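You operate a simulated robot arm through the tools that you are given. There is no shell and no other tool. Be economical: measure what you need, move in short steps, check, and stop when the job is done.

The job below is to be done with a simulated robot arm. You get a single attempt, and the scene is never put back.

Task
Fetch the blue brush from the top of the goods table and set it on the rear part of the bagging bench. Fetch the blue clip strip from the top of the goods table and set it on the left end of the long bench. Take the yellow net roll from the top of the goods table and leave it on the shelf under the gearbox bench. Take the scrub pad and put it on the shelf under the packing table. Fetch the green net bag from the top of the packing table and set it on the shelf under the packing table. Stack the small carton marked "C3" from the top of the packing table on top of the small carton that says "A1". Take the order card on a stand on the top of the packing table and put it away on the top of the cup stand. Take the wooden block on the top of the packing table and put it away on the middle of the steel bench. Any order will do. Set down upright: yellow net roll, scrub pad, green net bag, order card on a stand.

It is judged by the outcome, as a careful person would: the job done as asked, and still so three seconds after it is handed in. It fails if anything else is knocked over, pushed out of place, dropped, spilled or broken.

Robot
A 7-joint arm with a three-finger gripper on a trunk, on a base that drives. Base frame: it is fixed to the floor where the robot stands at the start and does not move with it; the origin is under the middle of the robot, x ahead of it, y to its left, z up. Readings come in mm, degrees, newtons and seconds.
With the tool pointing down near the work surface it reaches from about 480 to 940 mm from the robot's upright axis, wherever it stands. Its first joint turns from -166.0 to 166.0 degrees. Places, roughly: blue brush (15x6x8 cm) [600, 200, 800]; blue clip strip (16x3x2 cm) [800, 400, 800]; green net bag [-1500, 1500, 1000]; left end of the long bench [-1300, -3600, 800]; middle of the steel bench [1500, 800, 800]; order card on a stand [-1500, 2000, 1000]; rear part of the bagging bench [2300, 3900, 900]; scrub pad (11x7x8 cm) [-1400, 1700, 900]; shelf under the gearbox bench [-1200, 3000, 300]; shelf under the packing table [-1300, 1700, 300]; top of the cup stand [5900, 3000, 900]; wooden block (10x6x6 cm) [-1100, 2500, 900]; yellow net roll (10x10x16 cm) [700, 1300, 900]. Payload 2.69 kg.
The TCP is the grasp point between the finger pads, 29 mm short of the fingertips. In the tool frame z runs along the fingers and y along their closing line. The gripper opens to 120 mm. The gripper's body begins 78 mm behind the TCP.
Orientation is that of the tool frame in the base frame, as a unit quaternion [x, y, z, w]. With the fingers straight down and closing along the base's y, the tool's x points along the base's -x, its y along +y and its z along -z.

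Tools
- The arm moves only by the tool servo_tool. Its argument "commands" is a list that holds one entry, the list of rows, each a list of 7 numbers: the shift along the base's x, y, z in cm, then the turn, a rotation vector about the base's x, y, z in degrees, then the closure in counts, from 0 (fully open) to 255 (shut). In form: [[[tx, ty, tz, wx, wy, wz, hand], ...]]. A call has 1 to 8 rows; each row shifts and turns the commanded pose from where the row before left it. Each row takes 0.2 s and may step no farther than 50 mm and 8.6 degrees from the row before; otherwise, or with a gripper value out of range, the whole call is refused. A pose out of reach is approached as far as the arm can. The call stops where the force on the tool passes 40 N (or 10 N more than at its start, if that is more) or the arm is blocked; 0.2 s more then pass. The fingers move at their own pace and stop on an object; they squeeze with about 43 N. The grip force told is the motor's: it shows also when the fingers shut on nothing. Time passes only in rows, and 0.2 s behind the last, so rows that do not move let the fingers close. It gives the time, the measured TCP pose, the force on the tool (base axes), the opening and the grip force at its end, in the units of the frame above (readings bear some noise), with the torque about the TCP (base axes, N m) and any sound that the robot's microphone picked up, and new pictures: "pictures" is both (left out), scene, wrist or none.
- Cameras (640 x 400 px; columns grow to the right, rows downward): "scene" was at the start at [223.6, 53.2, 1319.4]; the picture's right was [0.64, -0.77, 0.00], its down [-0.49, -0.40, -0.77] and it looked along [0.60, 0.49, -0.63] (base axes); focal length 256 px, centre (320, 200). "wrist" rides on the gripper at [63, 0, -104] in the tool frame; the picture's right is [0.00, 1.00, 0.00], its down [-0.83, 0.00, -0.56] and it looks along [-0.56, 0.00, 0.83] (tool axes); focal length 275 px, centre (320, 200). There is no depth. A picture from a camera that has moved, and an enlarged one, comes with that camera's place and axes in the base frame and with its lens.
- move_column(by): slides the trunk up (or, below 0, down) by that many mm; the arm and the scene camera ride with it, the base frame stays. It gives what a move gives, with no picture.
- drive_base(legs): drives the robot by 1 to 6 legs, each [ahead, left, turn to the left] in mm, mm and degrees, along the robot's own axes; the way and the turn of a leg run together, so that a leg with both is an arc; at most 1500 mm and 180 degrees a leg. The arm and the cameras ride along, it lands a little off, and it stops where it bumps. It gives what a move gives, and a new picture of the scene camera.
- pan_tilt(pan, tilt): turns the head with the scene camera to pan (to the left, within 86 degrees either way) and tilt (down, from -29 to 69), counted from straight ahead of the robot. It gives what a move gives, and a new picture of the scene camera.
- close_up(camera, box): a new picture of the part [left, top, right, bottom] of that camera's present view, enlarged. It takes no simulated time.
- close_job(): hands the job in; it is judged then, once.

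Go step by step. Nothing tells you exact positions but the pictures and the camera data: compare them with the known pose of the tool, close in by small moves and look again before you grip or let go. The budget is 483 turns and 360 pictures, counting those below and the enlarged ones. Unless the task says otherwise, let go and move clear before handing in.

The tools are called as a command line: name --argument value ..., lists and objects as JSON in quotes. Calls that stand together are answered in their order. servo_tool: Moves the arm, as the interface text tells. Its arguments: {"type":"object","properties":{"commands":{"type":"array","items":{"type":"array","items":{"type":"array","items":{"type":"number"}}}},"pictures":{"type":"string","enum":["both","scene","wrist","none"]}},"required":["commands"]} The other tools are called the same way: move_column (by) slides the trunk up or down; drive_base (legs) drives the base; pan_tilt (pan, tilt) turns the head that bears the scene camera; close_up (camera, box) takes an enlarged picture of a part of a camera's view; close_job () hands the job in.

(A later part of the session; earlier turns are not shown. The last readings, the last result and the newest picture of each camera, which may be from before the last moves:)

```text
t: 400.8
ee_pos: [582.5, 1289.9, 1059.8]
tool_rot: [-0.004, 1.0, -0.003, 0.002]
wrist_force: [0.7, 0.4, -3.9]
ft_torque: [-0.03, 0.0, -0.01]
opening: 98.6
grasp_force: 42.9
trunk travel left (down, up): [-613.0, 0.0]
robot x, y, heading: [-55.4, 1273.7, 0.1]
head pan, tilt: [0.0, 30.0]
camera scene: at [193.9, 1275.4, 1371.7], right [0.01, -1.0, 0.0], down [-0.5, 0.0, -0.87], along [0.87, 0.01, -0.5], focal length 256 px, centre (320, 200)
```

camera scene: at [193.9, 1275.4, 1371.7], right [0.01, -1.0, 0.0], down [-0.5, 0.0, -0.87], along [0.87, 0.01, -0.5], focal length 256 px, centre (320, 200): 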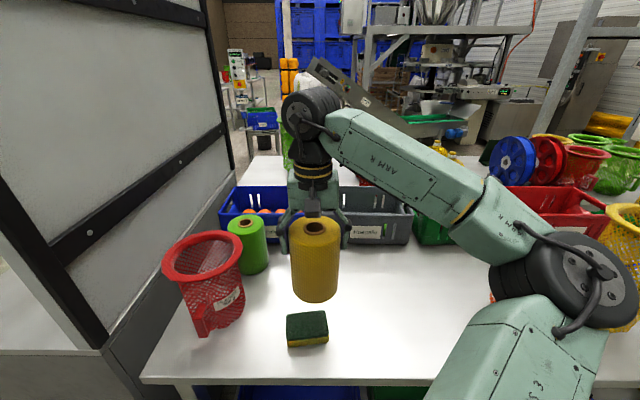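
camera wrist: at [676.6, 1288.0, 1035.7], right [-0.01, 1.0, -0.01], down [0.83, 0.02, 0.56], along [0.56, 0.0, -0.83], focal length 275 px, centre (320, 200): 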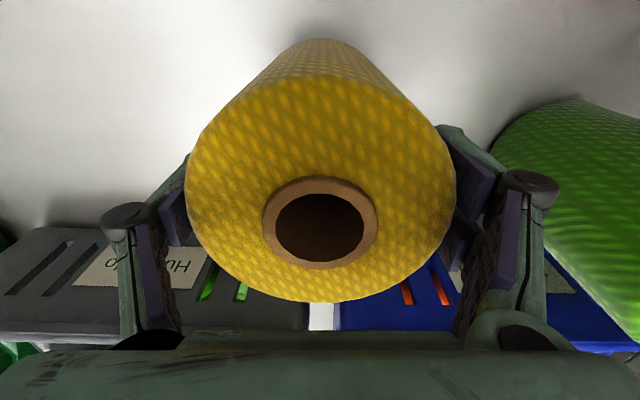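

drive_base --legs '[[-200, 0, 0], [0, 0, 90], [1400, -130, 0], [300, 0, 0], [0, 0, 90]]'

```text
t: 418.6
ee_pos: [-767.6, 2998.8, 1058.9]
tool_rot: [1.0, 0.001, -0.002, -0.004]
wrist_force: [0.7, -0.5, -4.1]
ft_torque: [0.03, -0.02, 0.03]
opening: 98.6
grasp_force: 43.5
trunk travel left (down, up): [-613.0, 0.0]
robot x, y, heading: [-133.3, 3007.5, -180.0]
head pan, tilt: [0.0, 30.0]
camera scene: at [-376.0, 3008.7, 1371.7], right [0.0, 1.0, 0.0], down [0.5, 0.0, -0.87], along [-0.87, 0.0, -0.5], focal length 256 px, centre (320, 200)
```

scene: 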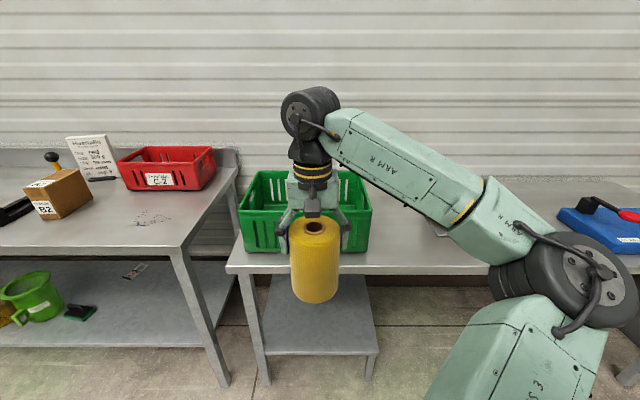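

The gearbox bench's shelf lies below, about x −970…−1400, y 2743–3246. I'll lower the trunk in front of it.

move_column --by -400

move_column --by -130

pan_tilt --pan 0 --tilt 22

```text
t: 422.5
ee_pos: [-768.1, 2998.7, 659.4]
tool_rot: [1.0, 0.003, -0.002, -0.004]
wrist_force: [0.5, 0.0, -4.4]
ft_torque: [0.02, -0.01, 0.0]
opening: 98.6
grasp_force: 43.1
trunk travel left (down, up): [-213.0, 400.0]
robot x, y, heading: [-129.8, 3013.6, -179.9]
head pan, tilt: [0.0, 30.0]
```

```text
t: 424.1
ee_pos: [-767.4, 2999.0, 529.0]
tool_rot: [1.0, 0.002, -0.001, -0.004]
wrist_force: [-0.2, -0.7, -2.9]
ft_torque: [-0.02, 0.0, -0.03]
opening: 98.7
grasp_force: 42.6
trunk travel left (down, up): [-83.0, 530.0]
robot x, y, heading: [-133.1, 3009.4, -179.9]
head pan, tilt: [0.0, 30.0]
```

```text
t: 424.7
ee_pos: [-765.5, 2999.1, 529.7]
tool_rot: [1.0, 0.002, -0.002, -0.004]
wrist_force: [0.0, -0.1, -3.8]
ft_torque: [0.01, -0.05, -0.03]
opening: 98.6
grasp_force: 43.2
trunk travel left (down, up): [-83.0, 530.0]
robot x, y, heading: [-133.5, 3012.6, -180.1]
head pan, tilt: [0.0, 22.0]
camera scene: at [-378.2, 3008.7, 854.5], right [0.0, 1.0, 0.0], down [0.38, 0.0, -0.93], along [-0.93, 0.0, -0.38], focal length 256 px, centre (320, 200)
```

scene: 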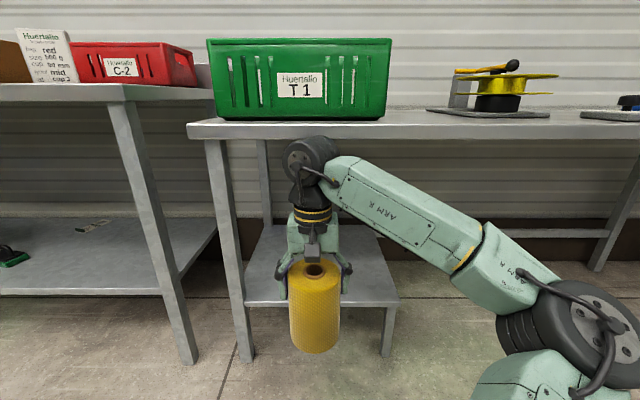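

The bench underside is at ≈778, so I must enter low. I'll lower the hand, then drive in.

servo_tool --commands '[[[0, 0, -2, 0, 0, 0, 255], [0, 0, -2, 0, 0, 0, 255], [0, 0, -2, 0, 0, 0, 255], [0, 0, 0, 0, 0, 0, 255]]]' --pictures "none"

drive_base --legs '[[170, 0, 0]]'

```text
t: 425.7
ee_pos: [-767.4, 3000.4, 470.4]
tool_rot: [1.0, 0.002, -0.001, -0.005]
wrist_force: [1.0, -0.1, -4.0]
ft_torque: [0.03, -0.06, -0.01]
opening: 98.7
grasp_force: 43.2
trunk travel left (down, up): [-83.0, 530.0]
robot x, y, heading: [-132.9, 3014.5, -179.7]
head pan, tilt: [0.0, 22.0]
```

```text
t: 427.2
ee_pos: [-935.2, 2999.1, 470.9]
tool_rot: [1.0, 0.003, -0.002, -0.005]
wrist_force: [-0.7, -0.5, -3.5]
ft_torque: [-0.02, -0.03, -0.02]
opening: 98.6
grasp_force: 43.2
trunk travel left (down, up): [-83.0, 530.0]
robot x, y, heading: [-299.8, 3009.5, -179.8]
head pan, tilt: [0.0, 22.0]
camera scene: at [-546.1, 3008.1, 854.6], right [0.0, 1.0, 0.0], down [0.37, 0.0, -0.93], along [-0.93, 0.0, -0.37], focal length 256 px, centre (320, 200)
```

scene: 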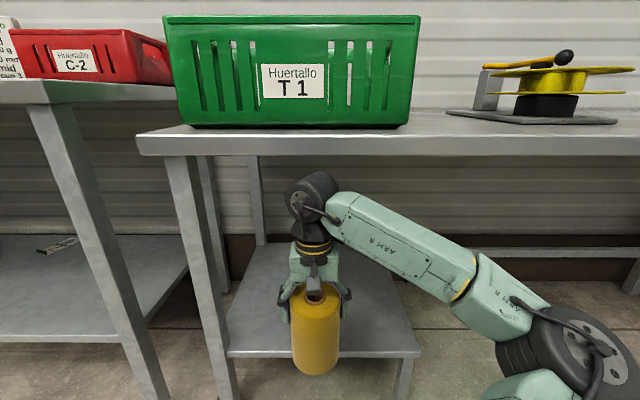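

servo_tool --commands '[[[-4, 0, 0, 0, 0, 0, 255], [-4, 0, 0, 0, 0, 0, 255], [-4, 0, 0, 0, 0, 0, 255], [-4, 0, 0, 0, 0, 0, 255], [-4, 0, 0, 0, 0, 0, 255], [-2, 0, 0, 0, 0, 0, 255], [0, 0, 0, 0, 0, 0, 255]]]' --pictures "both"

```text
t: 428.8
ee_pos: [-1155.6, 2997.9, 469.9]
tool_rot: [1.0, 0.002, -0.001, -0.005]
wrist_force: [-0.1, -0.2, -3.3]
ft_torque: [0.02, -0.02, 0.05]
opening: 98.5
grasp_force: 42.6
trunk travel left (down, up): [-83.0, 530.0]
robot x, y, heading: [-297.5, 3010.2, -179.8]
head pan, tilt: [0.0, 22.0]
camera scene: at [-546.2, 3008.1, 854.5], right [0.0, 1.0, 0.0], down [0.37, 0.0, -0.93], along [-0.93, 0.0, -0.37], focal length 256 px, centre (320, 200)
camera wrist: at [-1093.0, 2996.9, 574.1], right [0.01, -1.0, -0.01], down [-0.83, -0.01, 0.56], along [-0.56, 0.0, -0.83], focal length 275 px, centre (320, 200)
```

scene: 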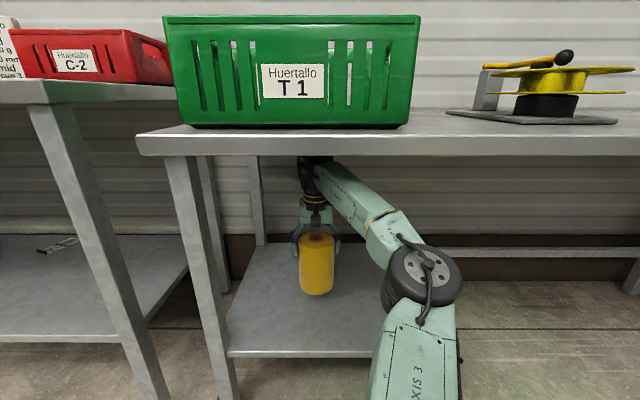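
wrist: 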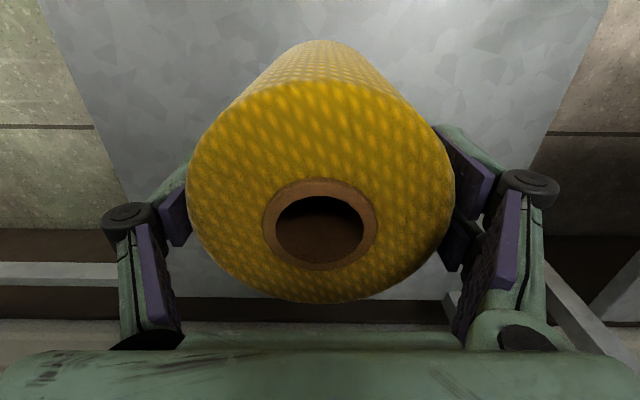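

Over the shelf. Lowering step by step.

servo_tool --commands '[[[0, 0, -1.2, 0, 0, 0, 255], [0, 0, -1, 0, 0, 0, 255], [0, 0, 0, 0, 0, 0, 255]]]' --pictures "none"

servo_tool --commands '[[[0, 0, -0.5, 0, 0, 0, 255], [0, 0, 0, 0, 0, 0, 255]]]' --pictures "none"

servo_tool --commands '[[[0, 0, -0.5, 0, 0, 0, 255], [0, 0, 0, 0, 0, 0, 255]]]' --pictures "none"

close_up --camera "scene" --box '[220, 150, 420, 370]'

```text
t: 429.6
ee_pos: [-1156.3, 2999.1, 447.1]
tool_rot: [1.0, 0.002, -0.002, -0.004]
wrist_force: [0.8, 0.3, -4.0]
ft_torque: [0.02, 0.05, -0.01]
opening: 98.6
grasp_force: 42.9
trunk travel left (down, up): [-83.0, 530.0]
robot x, y, heading: [-299.1, 3006.3, -180.0]
head pan, tilt: [0.0, 22.0]
```

```text
t: 430.2
ee_pos: [-1155.2, 2999.0, 442.4]
tool_rot: [1.0, 0.003, -0.001, -0.004]
wrist_force: [-0.3, 0.1, -3.6]
ft_torque: [-0.01, 0.02, 0.01]
opening: 98.7
grasp_force: 43.2
trunk travel left (down, up): [-83.0, 530.0]
robot x, y, heading: [-302.1, 3010.5, -179.9]
head pan, tilt: [0.0, 22.0]
```

```text
t: 430.8
ee_pos: [-1155.3, 2997.8, 437.5]
tool_rot: [1.0, 0.002, -0.002, -0.005]
wrist_force: [-0.9, -0.4, -3.9]
ft_torque: [0.01, 0.0, -0.01]
opening: 98.9
grasp_force: 42.8
trunk travel left (down, up): [-83.0, 530.0]
robot x, y, heading: [-297.9, 3007.2, -179.8]
head pan, tilt: [0.0, 22.0]
```

```text
1.82 times, centred on (320, 260) of scene
camera zoom: at [-546.2, 3008.1, 854.5], right [0.0, 1.0, 0.0], down [0.37, 0.0, -0.93], along [-0.93, 0.0, -0.37], focal length 466 px, centre (320, 91)
```

zoom: 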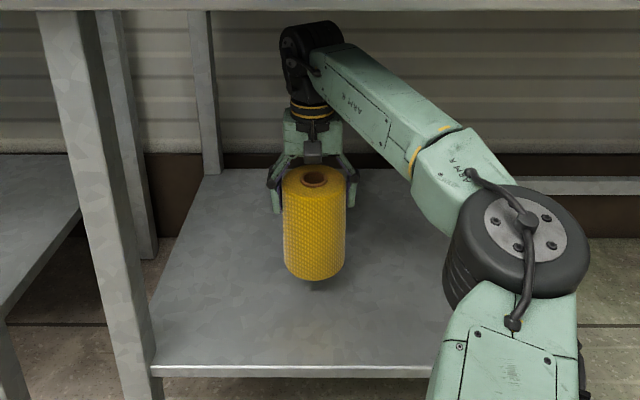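

servo_tool --commands '[[[0, 0, -0.5, 0, 0, 0, 255], [0, 0, 0, 0, 0, 0, 255]]]' --pictures "none"

servo_tool --commands '[[[0, 0, -0.5, 0, 0, 0, 255], [0, 0, 0, 0, 0, 0, 255]]]' --pictures "none"

servo_tool --commands '[[[0, 0, -0.5, 0, 0, 0, 255], [0, 0, 0, 0, 0, 0, 255]]]' --pictures "none"

close_up --camera "scene" --box '[220, 150, 420, 370]'

```text
t: 431.4
ee_pos: [-1154.7, 2998.3, 430.5]
tool_rot: [1.0, 0.003, -0.002, -0.003]
wrist_force: [-0.2, -0.4, -3.8]
ft_torque: [0.01, -0.03, 0.0]
opening: 98.8
grasp_force: 42.9
trunk travel left (down, up): [-83.0, 530.0]
robot x, y, heading: [-299.2, 3008.7, -179.8]
head pan, tilt: [0.0, 22.0]
```

```text
t: 432.0
ee_pos: [-1154.1, 2997.9, 427.6]
tool_rot: [1.0, 0.002, -0.001, -0.004]
wrist_force: [1.0, 0.7, -3.6]
ft_torque: [-0.02, 0.0, -0.01]
opening: 98.6
grasp_force: 42.7
trunk travel left (down, up): [-83.0, 530.0]
robot x, y, heading: [-297.3, 3007.6, -180.0]
head pan, tilt: [0.0, 22.0]
```

```text
t: 432.6
ee_pos: [-1154.6, 2998.3, 422.9]
tool_rot: [1.0, 0.003, -0.002, -0.003]
wrist_force: [-0.4, 0.3, -4.2]
ft_torque: [0.0, -0.01, -0.03]
opening: 98.7
grasp_force: 43.2
trunk travel left (down, up): [-83.0, 530.0]
robot x, y, heading: [-297.6, 3011.2, -180.0]
head pan, tilt: [0.0, 22.0]
```

```text
1.82 times, centred on (320, 260) of scene
camera zoom: at [-546.2, 3008.1, 854.5], right [0.0, 1.0, 0.0], down [0.37, 0.0, -0.93], along [-0.93, 0.0, -0.37], focal length 466 px, centre (320, 91)
```

zoom: 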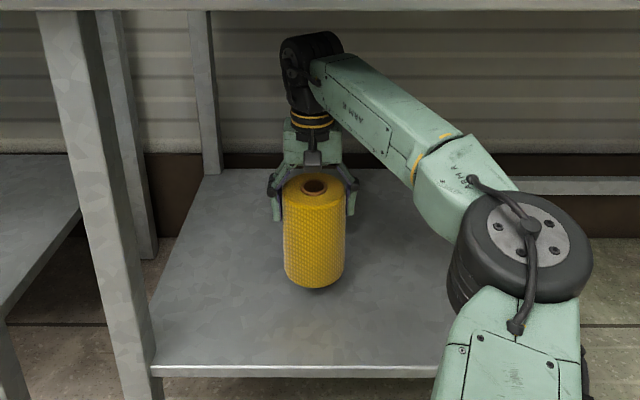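

servo_tool --commands '[[[0, 0, -0.5, 0, 0, 0, 255], [0, 0, 0, 0, 0, 0, 255]]]' --pictures "none"

servo_tool --commands '[[[0, 0, -0.5, 0, 0, 0, 255], [0, 0, 0, 0, 0, 0, 255]]]' --pictures "none"

servo_tool --commands '[[[0, 0, -0.5, 0, 0, 0, 255], [0, 0, 0, 0, 0, 0, 255]]]' --pictures "none"

servo_tool --commands '[[[0, 0, -0.4, 0, 0, 0, 255], [0, 0, 0, 0, 0, 0, 255]]]' --pictures "none"

```text
t: 433.2
ee_pos: [-1155.6, 2998.2, 418.5]
tool_rot: [1.0, 0.003, -0.002, -0.003]
wrist_force: [-0.4, 0.4, -4.3]
ft_torque: [0.02, 0.0, -0.01]
opening: 98.6
grasp_force: 43.0
trunk travel left (down, up): [-83.0, 530.0]
robot x, y, heading: [-300.2, 3010.8, -179.7]
head pan, tilt: [0.0, 22.0]
```

```text
t: 433.8
ee_pos: [-1156.0, 2997.2, 414.6]
tool_rot: [1.0, 0.002, -0.002, -0.004]
wrist_force: [-0.1, -0.2, -3.5]
ft_torque: [0.01, -0.01, 0.03]
opening: 98.4
grasp_force: 42.8
trunk travel left (down, up): [-83.0, 530.0]
robot x, y, heading: [-295.2, 3012.1, -179.6]
head pan, tilt: [0.0, 22.0]
```

```text
t: 434.4
ee_pos: [-1155.2, 2998.0, 409.1]
tool_rot: [1.0, 0.003, -0.001, -0.004]
wrist_force: [-0.1, -0.1, -4.0]
ft_torque: [0.02, 0.02, 0.02]
opening: 98.5
grasp_force: 42.9
trunk travel left (down, up): [-83.0, 530.0]
robot x, y, heading: [-301.1, 3012.7, -180.0]
head pan, tilt: [0.0, 22.0]
```

```text
t: 435.0
ee_pos: [-1154.1, 2998.8, 403.4]
tool_rot: [1.0, 0.003, -0.002, -0.005]
wrist_force: [-0.1, -0.9, -3.4]
ft_torque: [0.01, 0.01, -0.01]
opening: 98.7
grasp_force: 43.0
trunk travel left (down, up): [-83.0, 530.0]
robot x, y, heading: [-297.3, 3008.2, -179.7]
head pan, tilt: [0.0, 22.0]
```

servo_tool --commands '[[[0, 0, -0.4, 0, 0, 0, 255], [0, 0, 0, 0, 0, 0, 255]]]' --pictures "none"

servo_tool --commands '[[[0, 0, -0.4, 0, 0, 0, 255], [0, 0, 0, 0, 0, 0, 255]]]' --pictures "none"

close_up --camera "scene" --box '[220, 150, 420, 370]'

```text
t: 435.6
ee_pos: [-1156.0, 2997.4, 401.2]
tool_rot: [1.0, 0.003, -0.002, -0.003]
wrist_force: [-0.1, 0.2, -3.7]
ft_torque: [0.0, 0.01, 0.02]
opening: 98.7
grasp_force: 43.0
trunk travel left (down, up): [-83.0, 530.0]
robot x, y, heading: [-297.2, 3009.3, -179.8]
head pan, tilt: [0.0, 22.0]
```

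```text
t: 436.2
ee_pos: [-1154.8, 2998.1, 396.8]
tool_rot: [1.0, 0.002, -0.001, -0.003]
wrist_force: [0.2, 0.0, -3.3]
ft_torque: [-0.01, -0.01, -0.01]
opening: 98.6
grasp_force: 42.8
trunk travel left (down, up): [-83.0, 530.0]
robot x, y, heading: [-298.6, 3008.2, -179.7]
head pan, tilt: [0.0, 22.0]
```

```text
1.82 times, centred on (320, 260) of scene
camera zoom: at [-546.2, 3008.1, 854.5], right [0.0, 1.0, 0.0], down [0.37, 0.0, -0.93], along [-0.93, 0.0, -0.37], focal length 466 px, centre (320, 91)
```

zoom: 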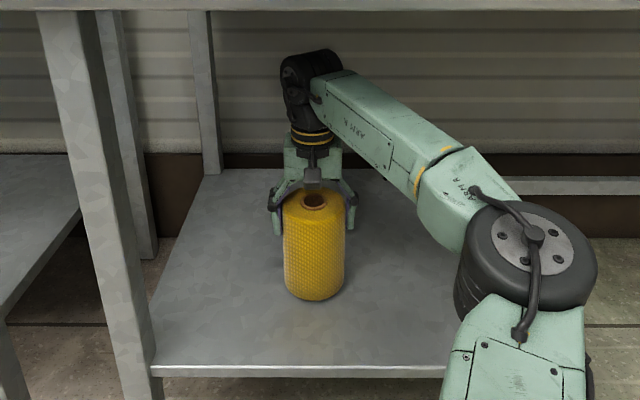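

servo_tool --commands '[[[0, 0, -0.4, 0, 0, 0, 255], [0, 0, 0, 0, 0, 0, 255]]]' --pictures "none"

servo_tool --commands '[[[0, 0, -0.4, 0, 0, 0, 255], [0, 0, 0, 0, 0, 0, 255]]]' --pictures "none"

servo_tool --commands '[[[0, 0, -0.3, 0, 0, 0, 255], [0, 0, 0, 0, 0, 0, 255]]]' --pictures "none"

servo_tool --commands '[[[0, 0, -0.3, 0, 0, 0, 255], [0, 0, 0, 0, 0, 0, 255]]]' --pictures "none"

```text
t: 436.8
ee_pos: [-1155.1, 2998.4, 393.8]
tool_rot: [1.0, 0.003, -0.002, -0.004]
wrist_force: [1.2, 0.7, 1.2]
ft_torque: [0.05, -0.11, -0.02]
opening: 98.6
grasp_force: 42.7
trunk travel left (down, up): [-83.0, 530.0]
robot x, y, heading: [-297.9, 3011.3, -179.8]
head pan, tilt: [0.0, 22.0]
```

```text
t: 437.4
ee_pos: [-1155.4, 2997.7, 392.8]
tool_rot: [1.0, 0.003, -0.004, -0.004]
wrist_force: [8.8, 0.5, 25.9]
ft_torque: [0.2, -0.43, -0.32]
opening: 98.4
grasp_force: 42.5
trunk travel left (down, up): [-83.0, 530.0]
robot x, y, heading: [-299.4, 3008.4, -180.0]
head pan, tilt: [0.0, 22.0]
```

```text
t: 437.8
ee_pos: [-1154.1, 2998.5, 393.5]
tool_rot: [1.0, 0.002, -0.005, -0.004]
wrist_force: [6.3, 0.5, 20.0]
ft_torque: [0.19, -0.08, 0.04]
opening: 98.8
grasp_force: 43.1
trunk travel left (down, up): [-83.0, 530.0]
robot x, y, heading: [-296.9, 3012.6, -179.8]
head pan, tilt: [0.0, 22.0]
stopped in row 2: the force on the tool passed its limit at 42 N (the readings are from after the stop); the commanded pose is now the measured one
```

```text
t: 438.4
ee_pos: [-1153.6, 2997.9, 393.2]
tool_rot: [1.0, 0.003, -0.007, -0.004]
wrist_force: [8.0, 0.8, 19.4]
ft_torque: [0.17, -0.16, -0.03]
opening: 98.8
grasp_force: 43.0
trunk travel left (down, up): [-83.0, 530.0]
robot x, y, heading: [-298.0, 3011.4, -179.9]
head pan, tilt: [0.0, 22.0]
stopped in row 2: the force on the tool passed its limit at 41 N (the readings are from after the stop); the commanded pose is now the measured one
```

The roll stands on the shelf. Relax, open and rise.

servo_tool --commands '[[[0, 0, 0.2, 0, 0.6, 0, 255], [0, 0, 0, 0, 0, 0, 60], [0, 0, 0, 0, 0, 0, 20], [0, 0, 0, 0, 0, 0, 0], [0, 0, 0, 0, 0, 0, 0], [0, 0, 2, 0, 0, 0, 0], [0, 0, 3, 0, 0, 0, 0], [0, 0, 3, 0, 0, 0, 0]]]' --pictures "both"

```text
t: 440.2
ee_pos: [-1154.0, 2998.2, 472.8]
tool_rot: [1.0, 0.005, -0.01, -0.003]
wrist_force: [-1.1, 0.2, 0.2]
ft_torque: [0.01, -0.03, 0.01]
opening: 120.1
grasp_force: 0.0
trunk travel left (down, up): [-83.0, 530.0]
robot x, y, heading: [-299.8, 3009.8, -180.0]
head pan, tilt: [0.0, 22.0]
camera scene: at [-545.9, 3008.2, 854.5], right [0.0, 1.0, 0.0], down [0.37, 0.0, -0.93], along [-0.93, 0.0, -0.37], focal length 256 px, centre (320, 200)
camera wrist: at [-1089.0, 2998.0, 576.9], right [0.01, -1.0, -0.01], down [-0.82, -0.01, 0.57], along [-0.57, 0.0, -0.82], focal length 275 px, centre (320, 200)
```

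scene: 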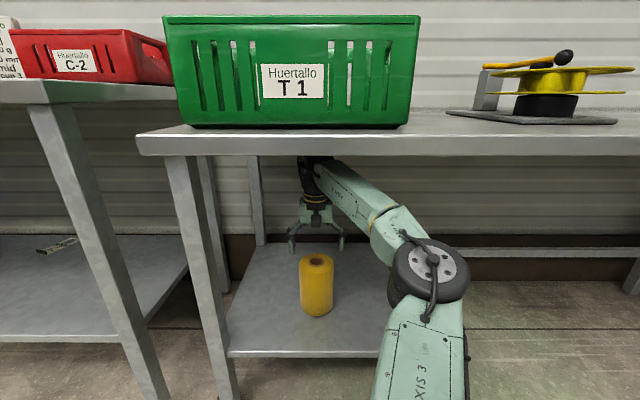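
wrist: 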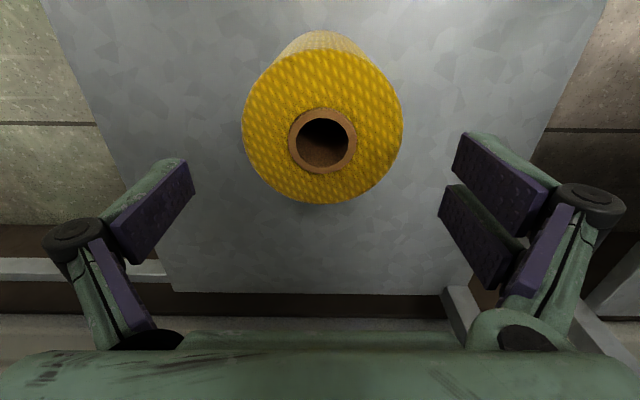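

The yellow roll stands upright on the gearbox shelf. Backing out and raising the trunk; the order card is next.

drive_base --legs '[[-330, 0, 0]]'

move_column --by 400

move_column --by 130

drive_base --legs '[[0, 960, 0]]'

pan_tilt --pan 5 --tilt 25

```text
t: 442.4
ee_pos: [-826.2, 2996.4, 473.2]
tool_rot: [1.0, 0.005, -0.01, -0.005]
wrist_force: [0.1, 1.1, 0.2]
ft_torque: [0.01, 0.01, 0.0]
opening: 120.1
grasp_force: 0.0
trunk travel left (down, up): [-83.0, 530.0]
robot x, y, heading: [30.6, 3011.5, -179.5]
head pan, tilt: [0.0, 22.0]
camera scene: at [-218.9, 3008.6, 854.6], right [-0.01, 1.0, 0.0], down [0.37, 0.0, -0.93], along [-0.93, -0.01, -0.37], focal length 256 px, centre (320, 200)
```

scene: 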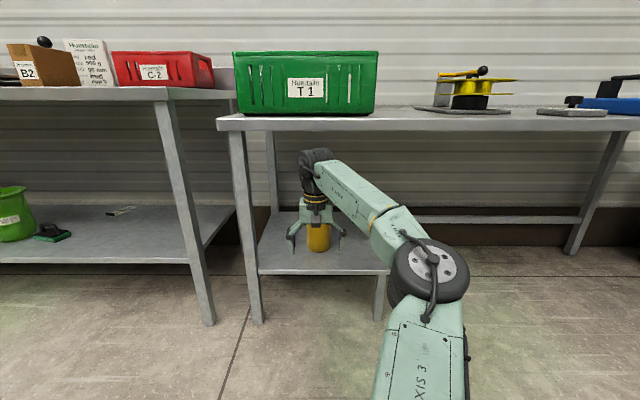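

```text
t: 446.2
ee_pos: [-827.0, 2996.6, 873.0]
tool_rot: [1.0, 0.004, -0.01, -0.003]
wrist_force: [0.3, -0.9, 0.6]
ft_torque: [-0.03, 0.01, -0.01]
opening: 120.0
grasp_force: 0.0
trunk travel left (down, up): [-483.0, 130.0]
robot x, y, heading: [27.0, 3010.5, -179.7]
head pan, tilt: [0.0, 22.0]
```

```text
t: 447.8
ee_pos: [-827.3, 2996.7, 1002.7]
tool_rot: [1.0, 0.005, -0.011, -0.004]
wrist_force: [-0.9, 0.1, -0.3]
ft_torque: [-0.01, -0.02, 0.02]
opening: 120.0
grasp_force: 0.0
trunk travel left (down, up): [-613.0, 0.0]
robot x, y, heading: [30.4, 3009.5, -179.9]
head pan, tilt: [0.0, 22.0]
```

```text
t: 455.5
ee_pos: [-813.0, 2032.0, 1002.9]
tool_rot: [1.0, 0.013, -0.011, -0.003]
wrist_force: [-0.1, -0.2, -1.2]
ft_torque: [0.02, -0.01, -0.01]
opening: 120.2
grasp_force: 0.1
trunk travel left (down, up): [-613.0, 0.0]
robot x, y, heading: [42.2, 2058.0, -178.7]
head pan, tilt: [0.0, 22.0]
camera scene: at [-205.3, 2052.3, 1384.6], right [-0.02, 1.0, 0.0], down [0.37, 0.01, -0.93], along [-0.93, -0.02, -0.37], focal length 256 px, centre (320, 200)
```

scene: 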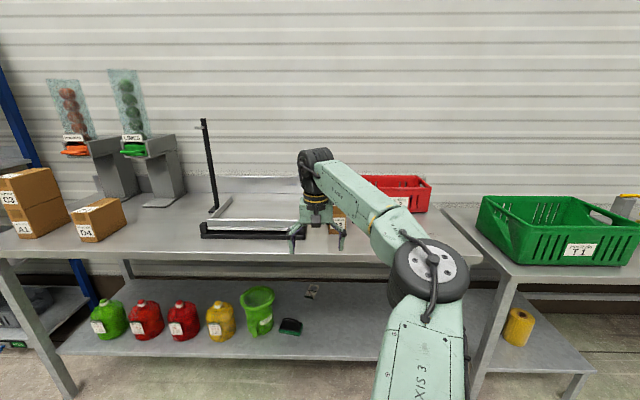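

```text
t: 456.2
ee_pos: [-813.5, 2031.9, 1002.0]
tool_rot: [1.0, 0.013, -0.01, -0.004]
wrist_force: [0.5, 0.3, -0.3]
ft_torque: [-0.02, -0.05, 0.04]
opening: 119.9
grasp_force: 0.1
trunk travel left (down, up): [-613.0, 0.0]
robot x, y, heading: [42.2, 2058.7, -178.6]
head pan, tilt: [5.0, 25.0]
camera scene: at [-204.1, 2044.4, 1379.8], right [-0.11, 0.99, 0.0], down [0.42, 0.05, -0.91], along [-0.9, -0.1, -0.42], focal length 256 px, centre (320, 200)
```

scene: 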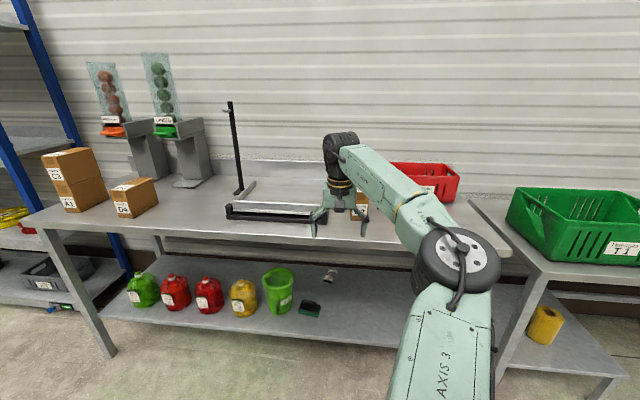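

The wrist hides the card. I'll move the hand left to look at it.

servo_tool --commands '[[[2, -4.5, 0, 0, 0, 0, 0], [2, -4.5, 0, 0, 0, 0, 0], [2, -4.5, 0, 0, 0, 0, 0], [2, -4.5, 0, 0, 0, 0, 0], [2, -4.5, 0, 0, 0, 0, 0], [2, -4.5, 0, 0, 0, 0, 0]]]' --pictures "none"

drive_base --legs '[[250, 0, -1.4]]'

close_up --camera "scene" --box '[220, 100, 480, 280]'

```text
t: 457.6
ee_pos: [-692.5, 1758.5, 1003.4]
tool_rot: [1.0, 0.012, -0.01, -0.003]
wrist_force: [-0.8, -0.3, 0.3]
ft_torque: [0.02, 0.0, -0.01]
opening: 120.1
grasp_force: 0.1
trunk travel left (down, up): [-613.0, 0.0]
robot x, y, heading: [42.3, 2059.1, -179.0]
head pan, tilt: [5.0, 25.0]
```

```text
t: 459.4
ee_pos: [-955.1, 1777.9, 1001.9]
tool_rot: [1.0, -0.001, -0.009, -0.003]
wrist_force: [-0.2, -0.6, -0.6]
ft_torque: [0.03, 0.0, -0.01]
opening: 119.8
grasp_force: 0.1
trunk travel left (down, up): [-613.0, 0.0]
robot x, y, heading: [-214.5, 2058.6, 179.6]
head pan, tilt: [5.0, 25.0]
camera scene: at [-458.0, 2049.0, 1379.6], right [-0.08, 1.0, 0.0], down [0.42, 0.03, -0.91], along [-0.9, -0.07, -0.42], focal length 256 px, centre (320, 200)
```

scene: 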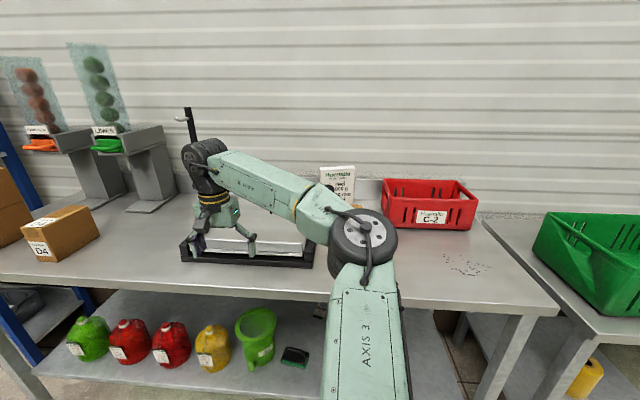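

```text
2.22 times, centred on (350, 190) of scene
camera zoom: at [-458.0, 2049.0, 1379.6], right [-0.08, 1.0, 0.0], down [0.42, 0.03, -0.91], along [-0.9, -0.07, -0.42], focal length 570 px, centre (253, 222)
```

zoom: 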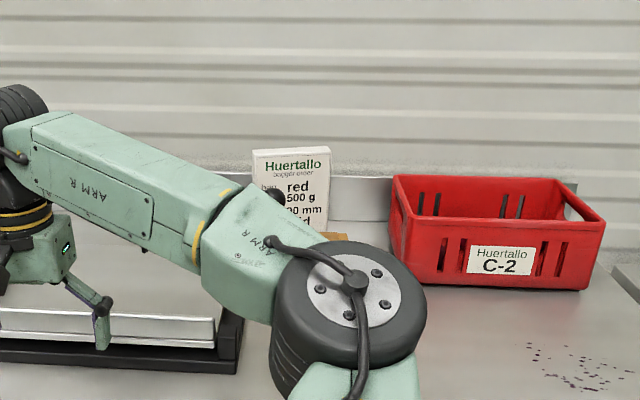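

The card's top edge is near (−1439,2041,1070), about 140 mm wide and leaning back ~9°, with the scale's lever ball 140 mm in front. I'll pinch the plate's thickness from above, so I turn the tool by 90°.

servo_tool --commands '[[[1, 2.5, 1, 0, 0, -8.2, 0], [1, 2.5, 1, 0, 0, -8.2, 0], [1, 2.5, 1, 0, 0, -8.2, 0], [1, 2.5, 1, 0, 0, -8.2, 0], [1, 2.5, 1, 0, 0, -8.2, 0], [1, 2.5, 1, 0, 0, -8.2, 0], [1, 2.5, 1, 0, 0, -8.2, 0], [1, 2.5, 1, 0, 0, -8.2, 0]]]' --pictures "none"

servo_tool --commands '[[[1, 2.5, 1, 0, 0, -8.2, 0], [1, 2.5, 1, 0, 0, -8.2, 0], [0, 2, 1, 0, 0, -8, 130], [0, 0, 0, 0, 0, 0, 130]]]' --pictures "scene"

```text
t: 461.2
ee_pos: [-875.4, 1978.1, 1084.6]
tool_rot: [0.839, -0.543, -0.007, -0.008]
wrist_force: [-0.9, 0.7, 0.3]
ft_torque: [-0.05, 0.02, 0.01]
opening: 120.0
grasp_force: 0.2
trunk travel left (down, up): [-613.0, 0.0]
robot x, y, heading: [-208.1, 2058.1, 179.9]
head pan, tilt: [5.0, 25.0]
```

```text
t: 462.2
ee_pos: [-853.7, 2047.0, 1114.0]
tool_rot: [-0.706, 0.708, 0.004, 0.011]
wrist_force: [0.5, 0.6, -0.4]
ft_torque: [0.0, 0.01, 0.0]
opening: 75.6
grasp_force: 2.1
trunk travel left (down, up): [-613.0, 0.0]
robot x, y, heading: [-211.1, 2056.1, 179.6]
head pan, tilt: [5.0, 25.0]
camera scene: at [-457.4, 2048.9, 1379.8], right [-0.08, 1.0, 0.0], down [0.42, 0.03, -0.91], along [-0.9, -0.07, -0.42], focal length 256 px, centre (320, 200)
```

scene: 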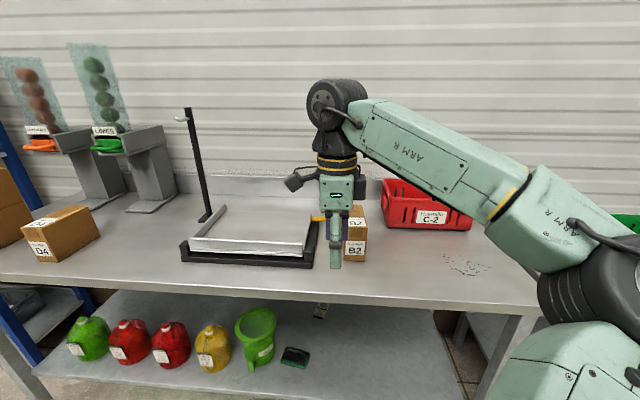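

drive_base --legs '[[400, 0, 0]]'

servo_tool --commands '[[[-4.5, 0, 0, 0, 0, 0, 130], [-4.5, 0, 0, 0, 0, 0, 130], [-4, 0, 0, 0, 0, 0, 130], [0, 0, 0, 0, 0, 0, 130]]]' --pictures "both"

```text
t: 464.8
ee_pos: [-1257.0, 2046.0, 1113.0]
tool_rot: [0.708, -0.706, -0.005, -0.01]
wrist_force: [0.2, -1.0, 0.2]
ft_torque: [0.02, 0.01, 0.0]
opening: 59.1
grasp_force: 0.1
trunk travel left (down, up): [-613.0, 0.0]
robot x, y, heading: [-611.6, 2054.9, 180.1]
head pan, tilt: [5.0, 25.0]
camera scene: at [-859.9, 2049.1, 1379.7], right [-0.09, 1.0, 0.0], down [0.42, 0.04, -0.91], along [-0.9, -0.08, -0.42], focal length 256 px, centre (320, 200)
```

scene: 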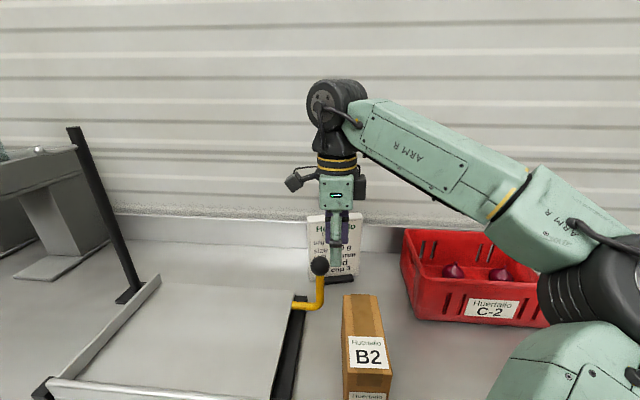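

```text
t: 465.8
ee_pos: [-1387.0, 2046.8, 1112.5]
tool_rot: [0.709, -0.706, -0.004, -0.009]
wrist_force: [0.7, 0.8, -0.4]
ft_torque: [0.01, -0.04, 0.0]
opening: 58.9
grasp_force: 0.1
trunk travel left (down, up): [-613.0, 0.0]
robot x, y, heading: [-614.0, 2063.6, 180.0]
head pan, tilt: [5.0, 25.0]
camera scene: at [-859.2, 2049.2, 1379.8], right [-0.09, 1.0, 0.0], down [0.42, 0.04, -0.91], along [-0.9, -0.08, -0.42], focal length 256 px, centre (320, 200)
camera wrist: at [-1386.2, 1980.1, 1217.5], right [-1.0, -0.01, -0.01], down [-0.01, 0.82, 0.57], along [0.0, 0.57, -0.82], focal length 275 px, centre (320, 200)
```

scene: 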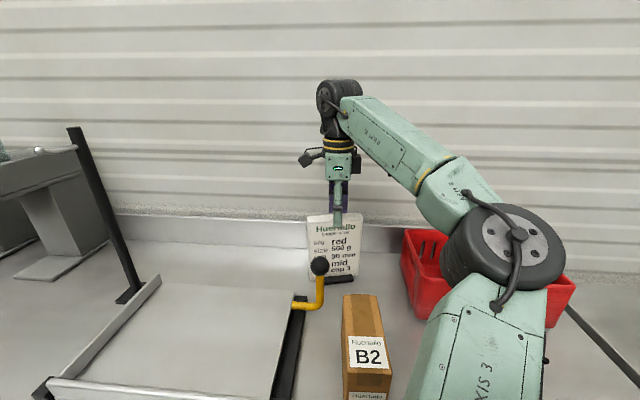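
wrist: 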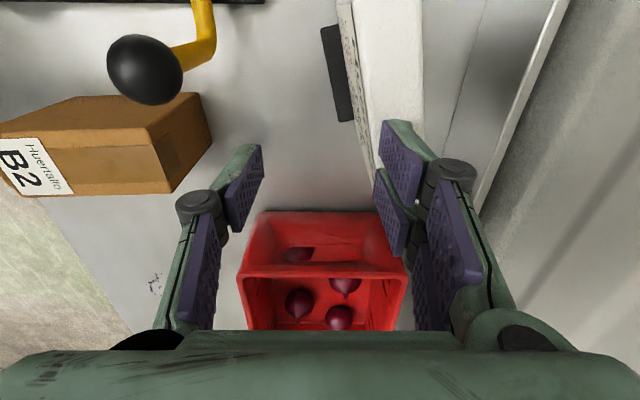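

close_up --camera "wrist" --box '[300, 0, 500, 200]'

close_up --camera "scene" --box '[280, 180, 400, 300]'

```text
2.00 times, centred on (400, 100) of wrist
camera zoom: at [-1386.2, 1980.1, 1217.5], right [-1.0, -0.01, -0.01], down [-0.01, 0.82, 0.57], along [0.0, 0.57, -0.82], focal length 551 px, centre (160, 400)
```

zoom: 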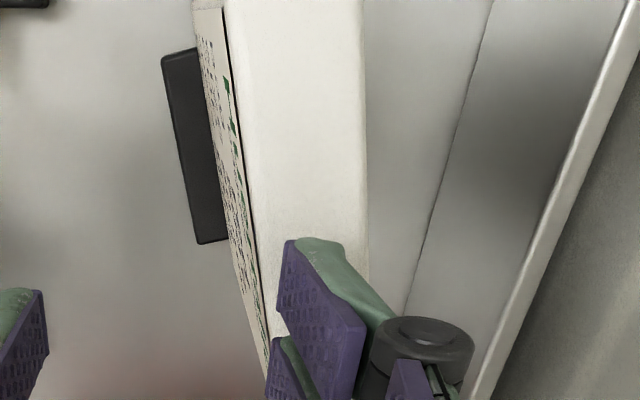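

```text
3.33 times, centred on (340, 240) of scene
camera zoom: at [-859.2, 2049.2, 1379.8], right [-0.09, 1.0, 0.0], down [0.42, 0.04, -0.91], along [-0.9, -0.08, -0.42], focal length 855 px, centre (253, 67)
```

zoom: 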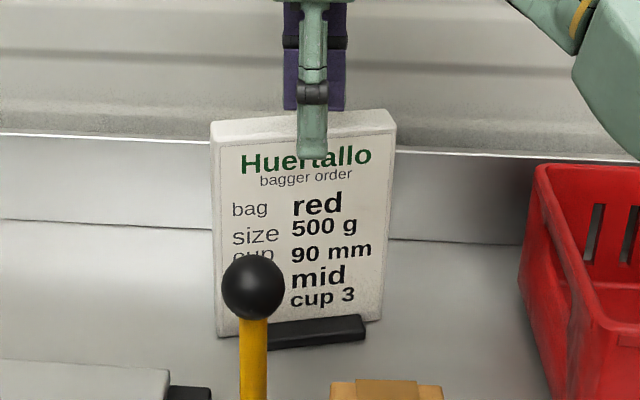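

The card is a vertical slab about 26 mm thick, turned ~12°, its top centre near (−1430,2043). I'll rise slightly, rotate to match and move over it.

servo_tool --commands '[[[0, 0, 1.5, 0, 0, 6, 130], [-2, 0, 0.5, 0, 0, 6, 130], [-2.3, 0, 0, 0, 0, 0, 130], [0, 0, 0, 0, 0, 0, 130]]]' --pictures "wrist"

```text
t: 466.8
ee_pos: [-1428.2, 2045.5, 1133.6]
tool_rot: [0.778, -0.628, -0.006, -0.009]
wrist_force: [-0.4, 0.6, -0.5]
ft_torque: [0.02, -0.01, 0.0]
opening: 58.7
grasp_force: 0.1
trunk travel left (down, up): [-613.0, 0.0]
robot x, y, heading: [-614.7, 2060.1, 179.8]
head pan, tilt: [5.0, 25.0]
camera wrist: at [-1415.3, 1981.5, 1236.3], right [-0.98, -0.22, -0.01], down [-0.18, 0.8, 0.57], along [-0.12, 0.56, -0.82], focal length 275 px, centre (320, 200)
```

wrist: 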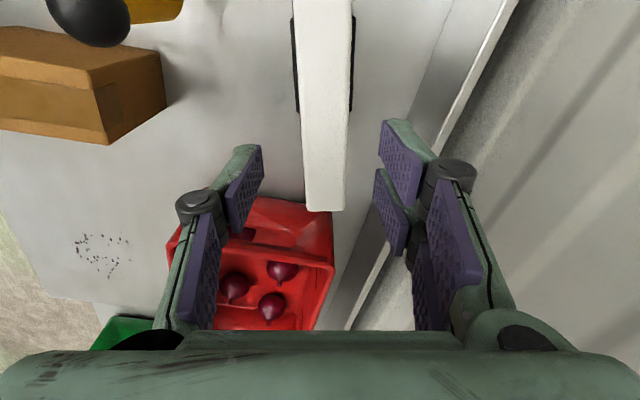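

Aligned along the slab. Descending over its top.

servo_tool --commands '[[[0.2, -0.8, -3, 0, 0, 0, 130], [0, 0, -3, 0, 0, 0, 130], [0, 0, -2.8, 0, 0, 0, 130], [0, 0, 0, 0, 0, 0, 130]]]' --pictures "wrist"

close_up --camera "scene" --box '[280, 150, 400, 290]'

```text
t: 467.8
ee_pos: [-1429.0, 2038.3, 1046.1]
tool_rot: [0.778, -0.628, -0.006, -0.009]
wrist_force: [0.3, 0.6, 0.2]
ft_torque: [0.0, 0.02, 0.01]
opening: 58.7
grasp_force: 0.1
trunk travel left (down, up): [-613.0, 0.0]
robot x, y, heading: [-612.9, 2058.0, 180.0]
head pan, tilt: [5.0, 25.0]
camera wrist: at [-1415.4, 1973.4, 1149.7], right [-0.98, -0.22, -0.01], down [-0.18, 0.8, 0.57], along [-0.12, 0.56, -0.82], focal length 275 px, centre (320, 200)
```

wrist: 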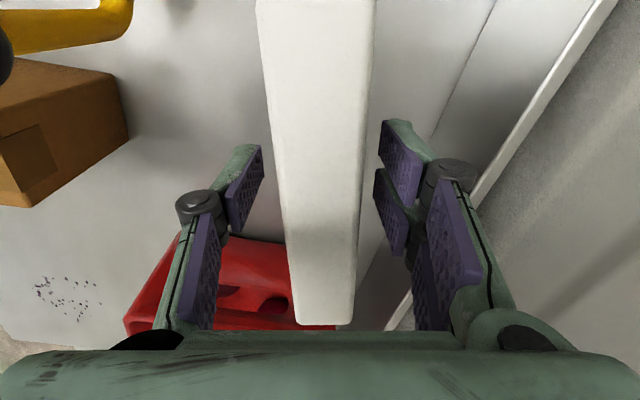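

```text
2.86 times, centred on (340, 220) of scene
camera zoom: at [-859.3, 2049.1, 1379.8], right [-0.09, 1.0, 0.0], down [0.42, 0.04, -0.91], along [-0.9, -0.08, -0.42], focal length 733 px, centre (263, 143)
```

zoom: 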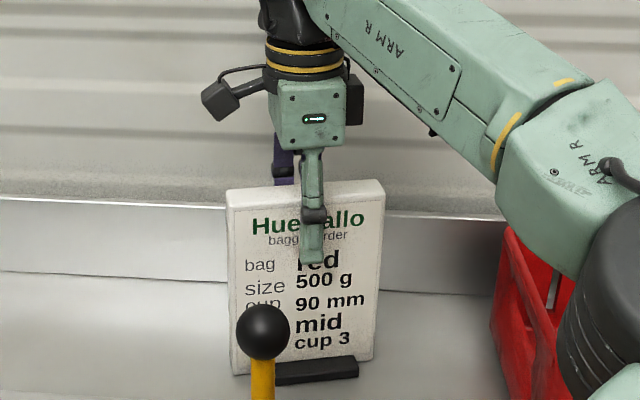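

servo_tool --commands '[[[0, 0, 0, 0, 0, 0, 255], [0, 0, 0, 0, 0, 0, 255], [0, 0, 0, 0, 0, 0, 255], [0, 0, 0, 0, 0, 0, 255], [0, 0, 1, 0, 0, 0, 255], [0, 0, 2.5, 0, 0, 0, 255], [0, 0, 0, 0, 0, 0, 255]]]' --pictures "both"

```text
t: 469.4
ee_pos: [-1428.1, 2038.2, 1080.6]
tool_rot: [0.778, -0.628, -0.006, -0.009]
wrist_force: [0.9, -0.5, -2.8]
ft_torque: [0.02, 0.02, -0.01]
opening: 29.5
grasp_force: 42.6
trunk travel left (down, up): [-613.0, 0.0]
robot x, y, heading: [-614.2, 2059.5, 179.8]
head pan, tilt: [5.0, 25.0]
camera scene: at [-859.9, 2049.2, 1379.6], right [-0.09, 1.0, 0.0], down [0.42, 0.04, -0.91], along [-0.9, -0.08, -0.42], focal length 256 px, centre (320, 200)
camera wrist: at [-1414.4, 1973.7, 1184.5], right [-0.98, -0.22, -0.01], down [-0.18, 0.8, 0.57], along [-0.12, 0.56, -0.82], focal length 275 px, centre (320, 200)
```

scene: 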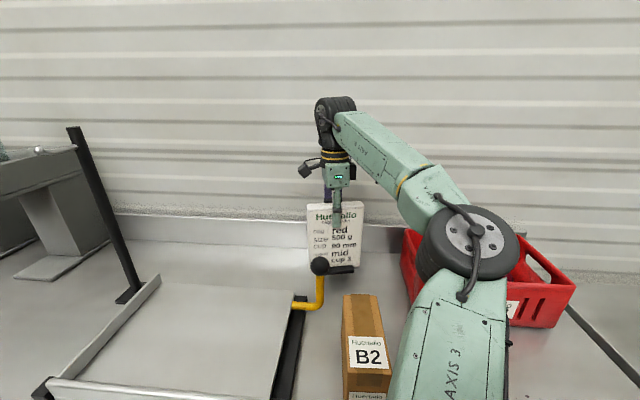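
wrist: 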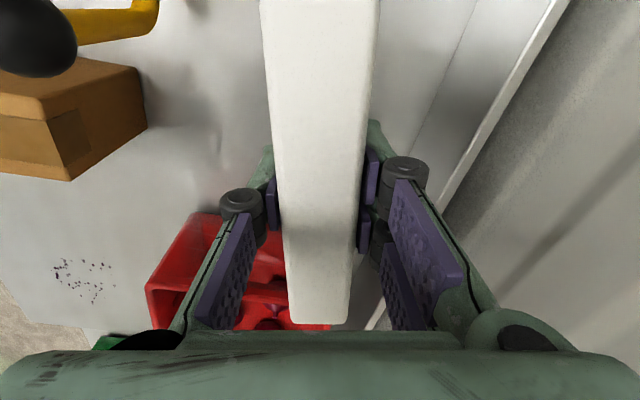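

The card is lifted, but the lever's ball is in its way out. I'll turn the card edge-on (lengthwise along x), raise it, and take it out to the right between the ball and the red crate.

servo_tool --commands '[[[0, 0, 3, 0, 0, 0, 255], [0, 0, 2, 0, 0, 0, 255], [0.3, 0.3, 0.5, 0, 0, 7.8, 255], [0.3, 0.3, 0.5, 0, 0, 7.8, 255], [0.3, 0.3, 0.5, 0, 0, 7.8, 255], [0, 0.3, 0.5, 0, 0, 7.8, 255], [0, 0.3, 0.5, 0, 0, 7.8, 255], [0, 0.3, 0.5, 0, 0, 7.8, 255]]]' --pictures "none"

servo_tool --commands '[[[0, 0.5, 0.5, 0, 0, 7.8, 255], [0, 0.5, 0.5, 0, 0, 7.8, 255], [0, 0.5, 0.5, 0, 0, 7.8, 255], [0, 0.5, 0.5, 0, 0, 7.8, 255], [0, 0, 0, 0, 0, 0, 255]]]' --pictures "both"

```text
t: 471.1
ee_pos: [-1418.7, 2056.1, 1159.2]
tool_rot: [0.964, -0.266, -0.009, -0.007]
wrist_force: [-0.4, 0.1, -3.5]
ft_torque: [0.02, -0.01, 0.02]
opening: 29.7
grasp_force: 42.7
trunk travel left (down, up): [-613.0, 0.0]
robot x, y, heading: [-608.9, 2057.4, 180.3]
head pan, tilt: [5.0, 25.0]
```

```text
t: 472.4
ee_pos: [-1417.7, 2076.5, 1176.8]
tool_rot: [1.0, 0.003, -0.012, -0.003]
wrist_force: [0.2, -0.2, -3.5]
ft_torque: [-0.01, -0.01, -0.01]
opening: 29.4
grasp_force: 43.6
out of reach, approached as far as the arm can: row 4
trunk travel left (down, up): [-613.0, 0.0]
robot x, y, heading: [-614.6, 2056.3, 180.0]
head pan, tilt: [5.0, 25.0]
camera scene: at [-859.7, 2049.1, 1379.7], right [-0.09, 1.0, 0.0], down [0.42, 0.04, -0.91], along [-0.9, -0.08, -0.42], focal length 256 px, centre (320, 200)
camera wrist: at [-1352.5, 2075.3, 1280.0], right [0.01, -1.0, 0.0], down [-0.82, -0.01, 0.58], along [-0.58, 0.0, -0.82], focal length 275 px, centre (320, 200)
```

scene: 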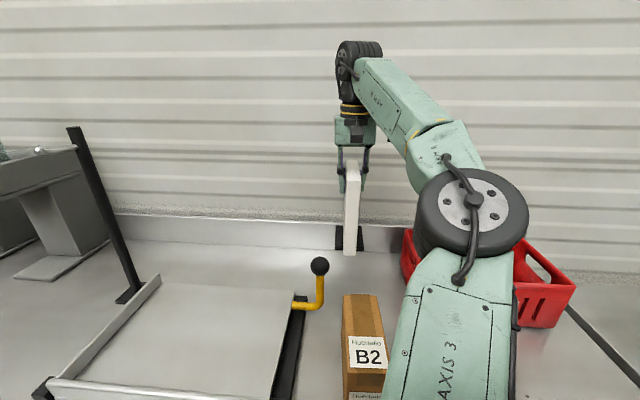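
wrist: 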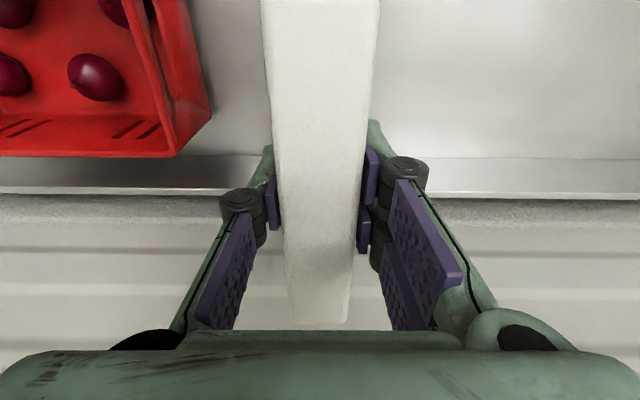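

Bottom of the card is now at z≈1008. I'll strafe the base 90 mm right and then back straight out.

drive_base --legs '[[0, -85, 0]]'

drive_base --legs '[[-520, 0, 0]]'

```text
t: 473.7
ee_pos: [-1418.2, 2159.6, 1176.5]
tool_rot: [1.0, 0.002, -0.011, -0.001]
wrist_force: [0.9, 0.1, -3.8]
ft_torque: [0.0, -0.02, 0.02]
opening: 29.5
grasp_force: 42.8
trunk travel left (down, up): [-613.0, 0.0]
robot x, y, heading: [-613.4, 2142.1, 179.8]
head pan, tilt: [5.0, 25.0]
camera scene: at [-859.7, 2133.4, 1379.7], right [-0.09, 1.0, 0.0], down [0.42, 0.04, -0.91], along [-0.9, -0.08, -0.42], focal length 256 px, centre (320, 200)
```

scene: 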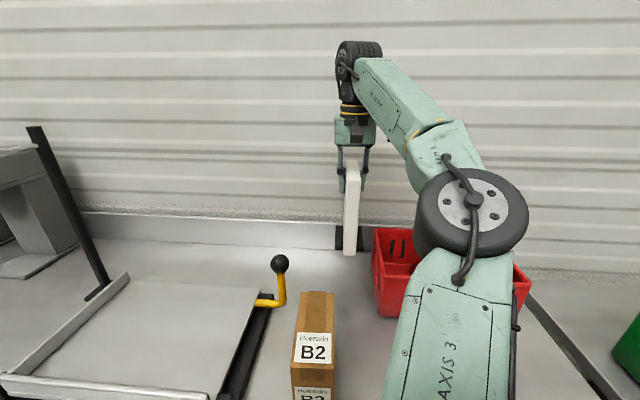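

```text
t: 476.8
ee_pos: [-888.3, 2161.3, 1177.8]
tool_rot: [1.0, 0.0, -0.012, -0.003]
wrist_force: [0.5, 0.8, -3.3]
ft_torque: [0.0, 0.0, 0.0]
opening: 29.9
grasp_force: 42.9
trunk travel left (down, up): [-613.0, 0.0]
robot x, y, heading: [-88.6, 2139.9, 179.7]
head pan, tilt: [5.0, 25.0]
camera scene: at [-330.2, 2132.8, 1379.8], right [-0.08, 1.0, 0.0], down [0.42, 0.04, -0.91], along [-0.9, -0.08, -0.42], focal length 256 px, centre (320, 200)
```

scene: 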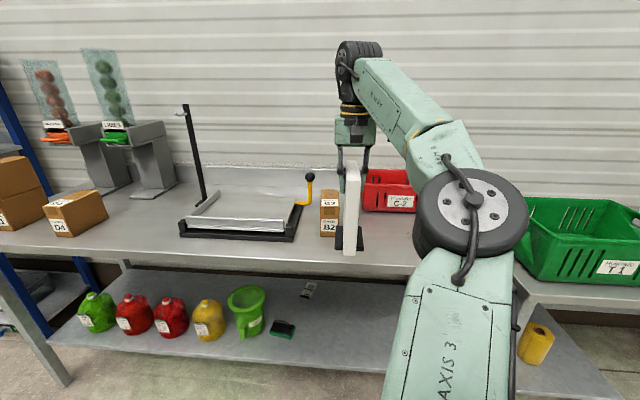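

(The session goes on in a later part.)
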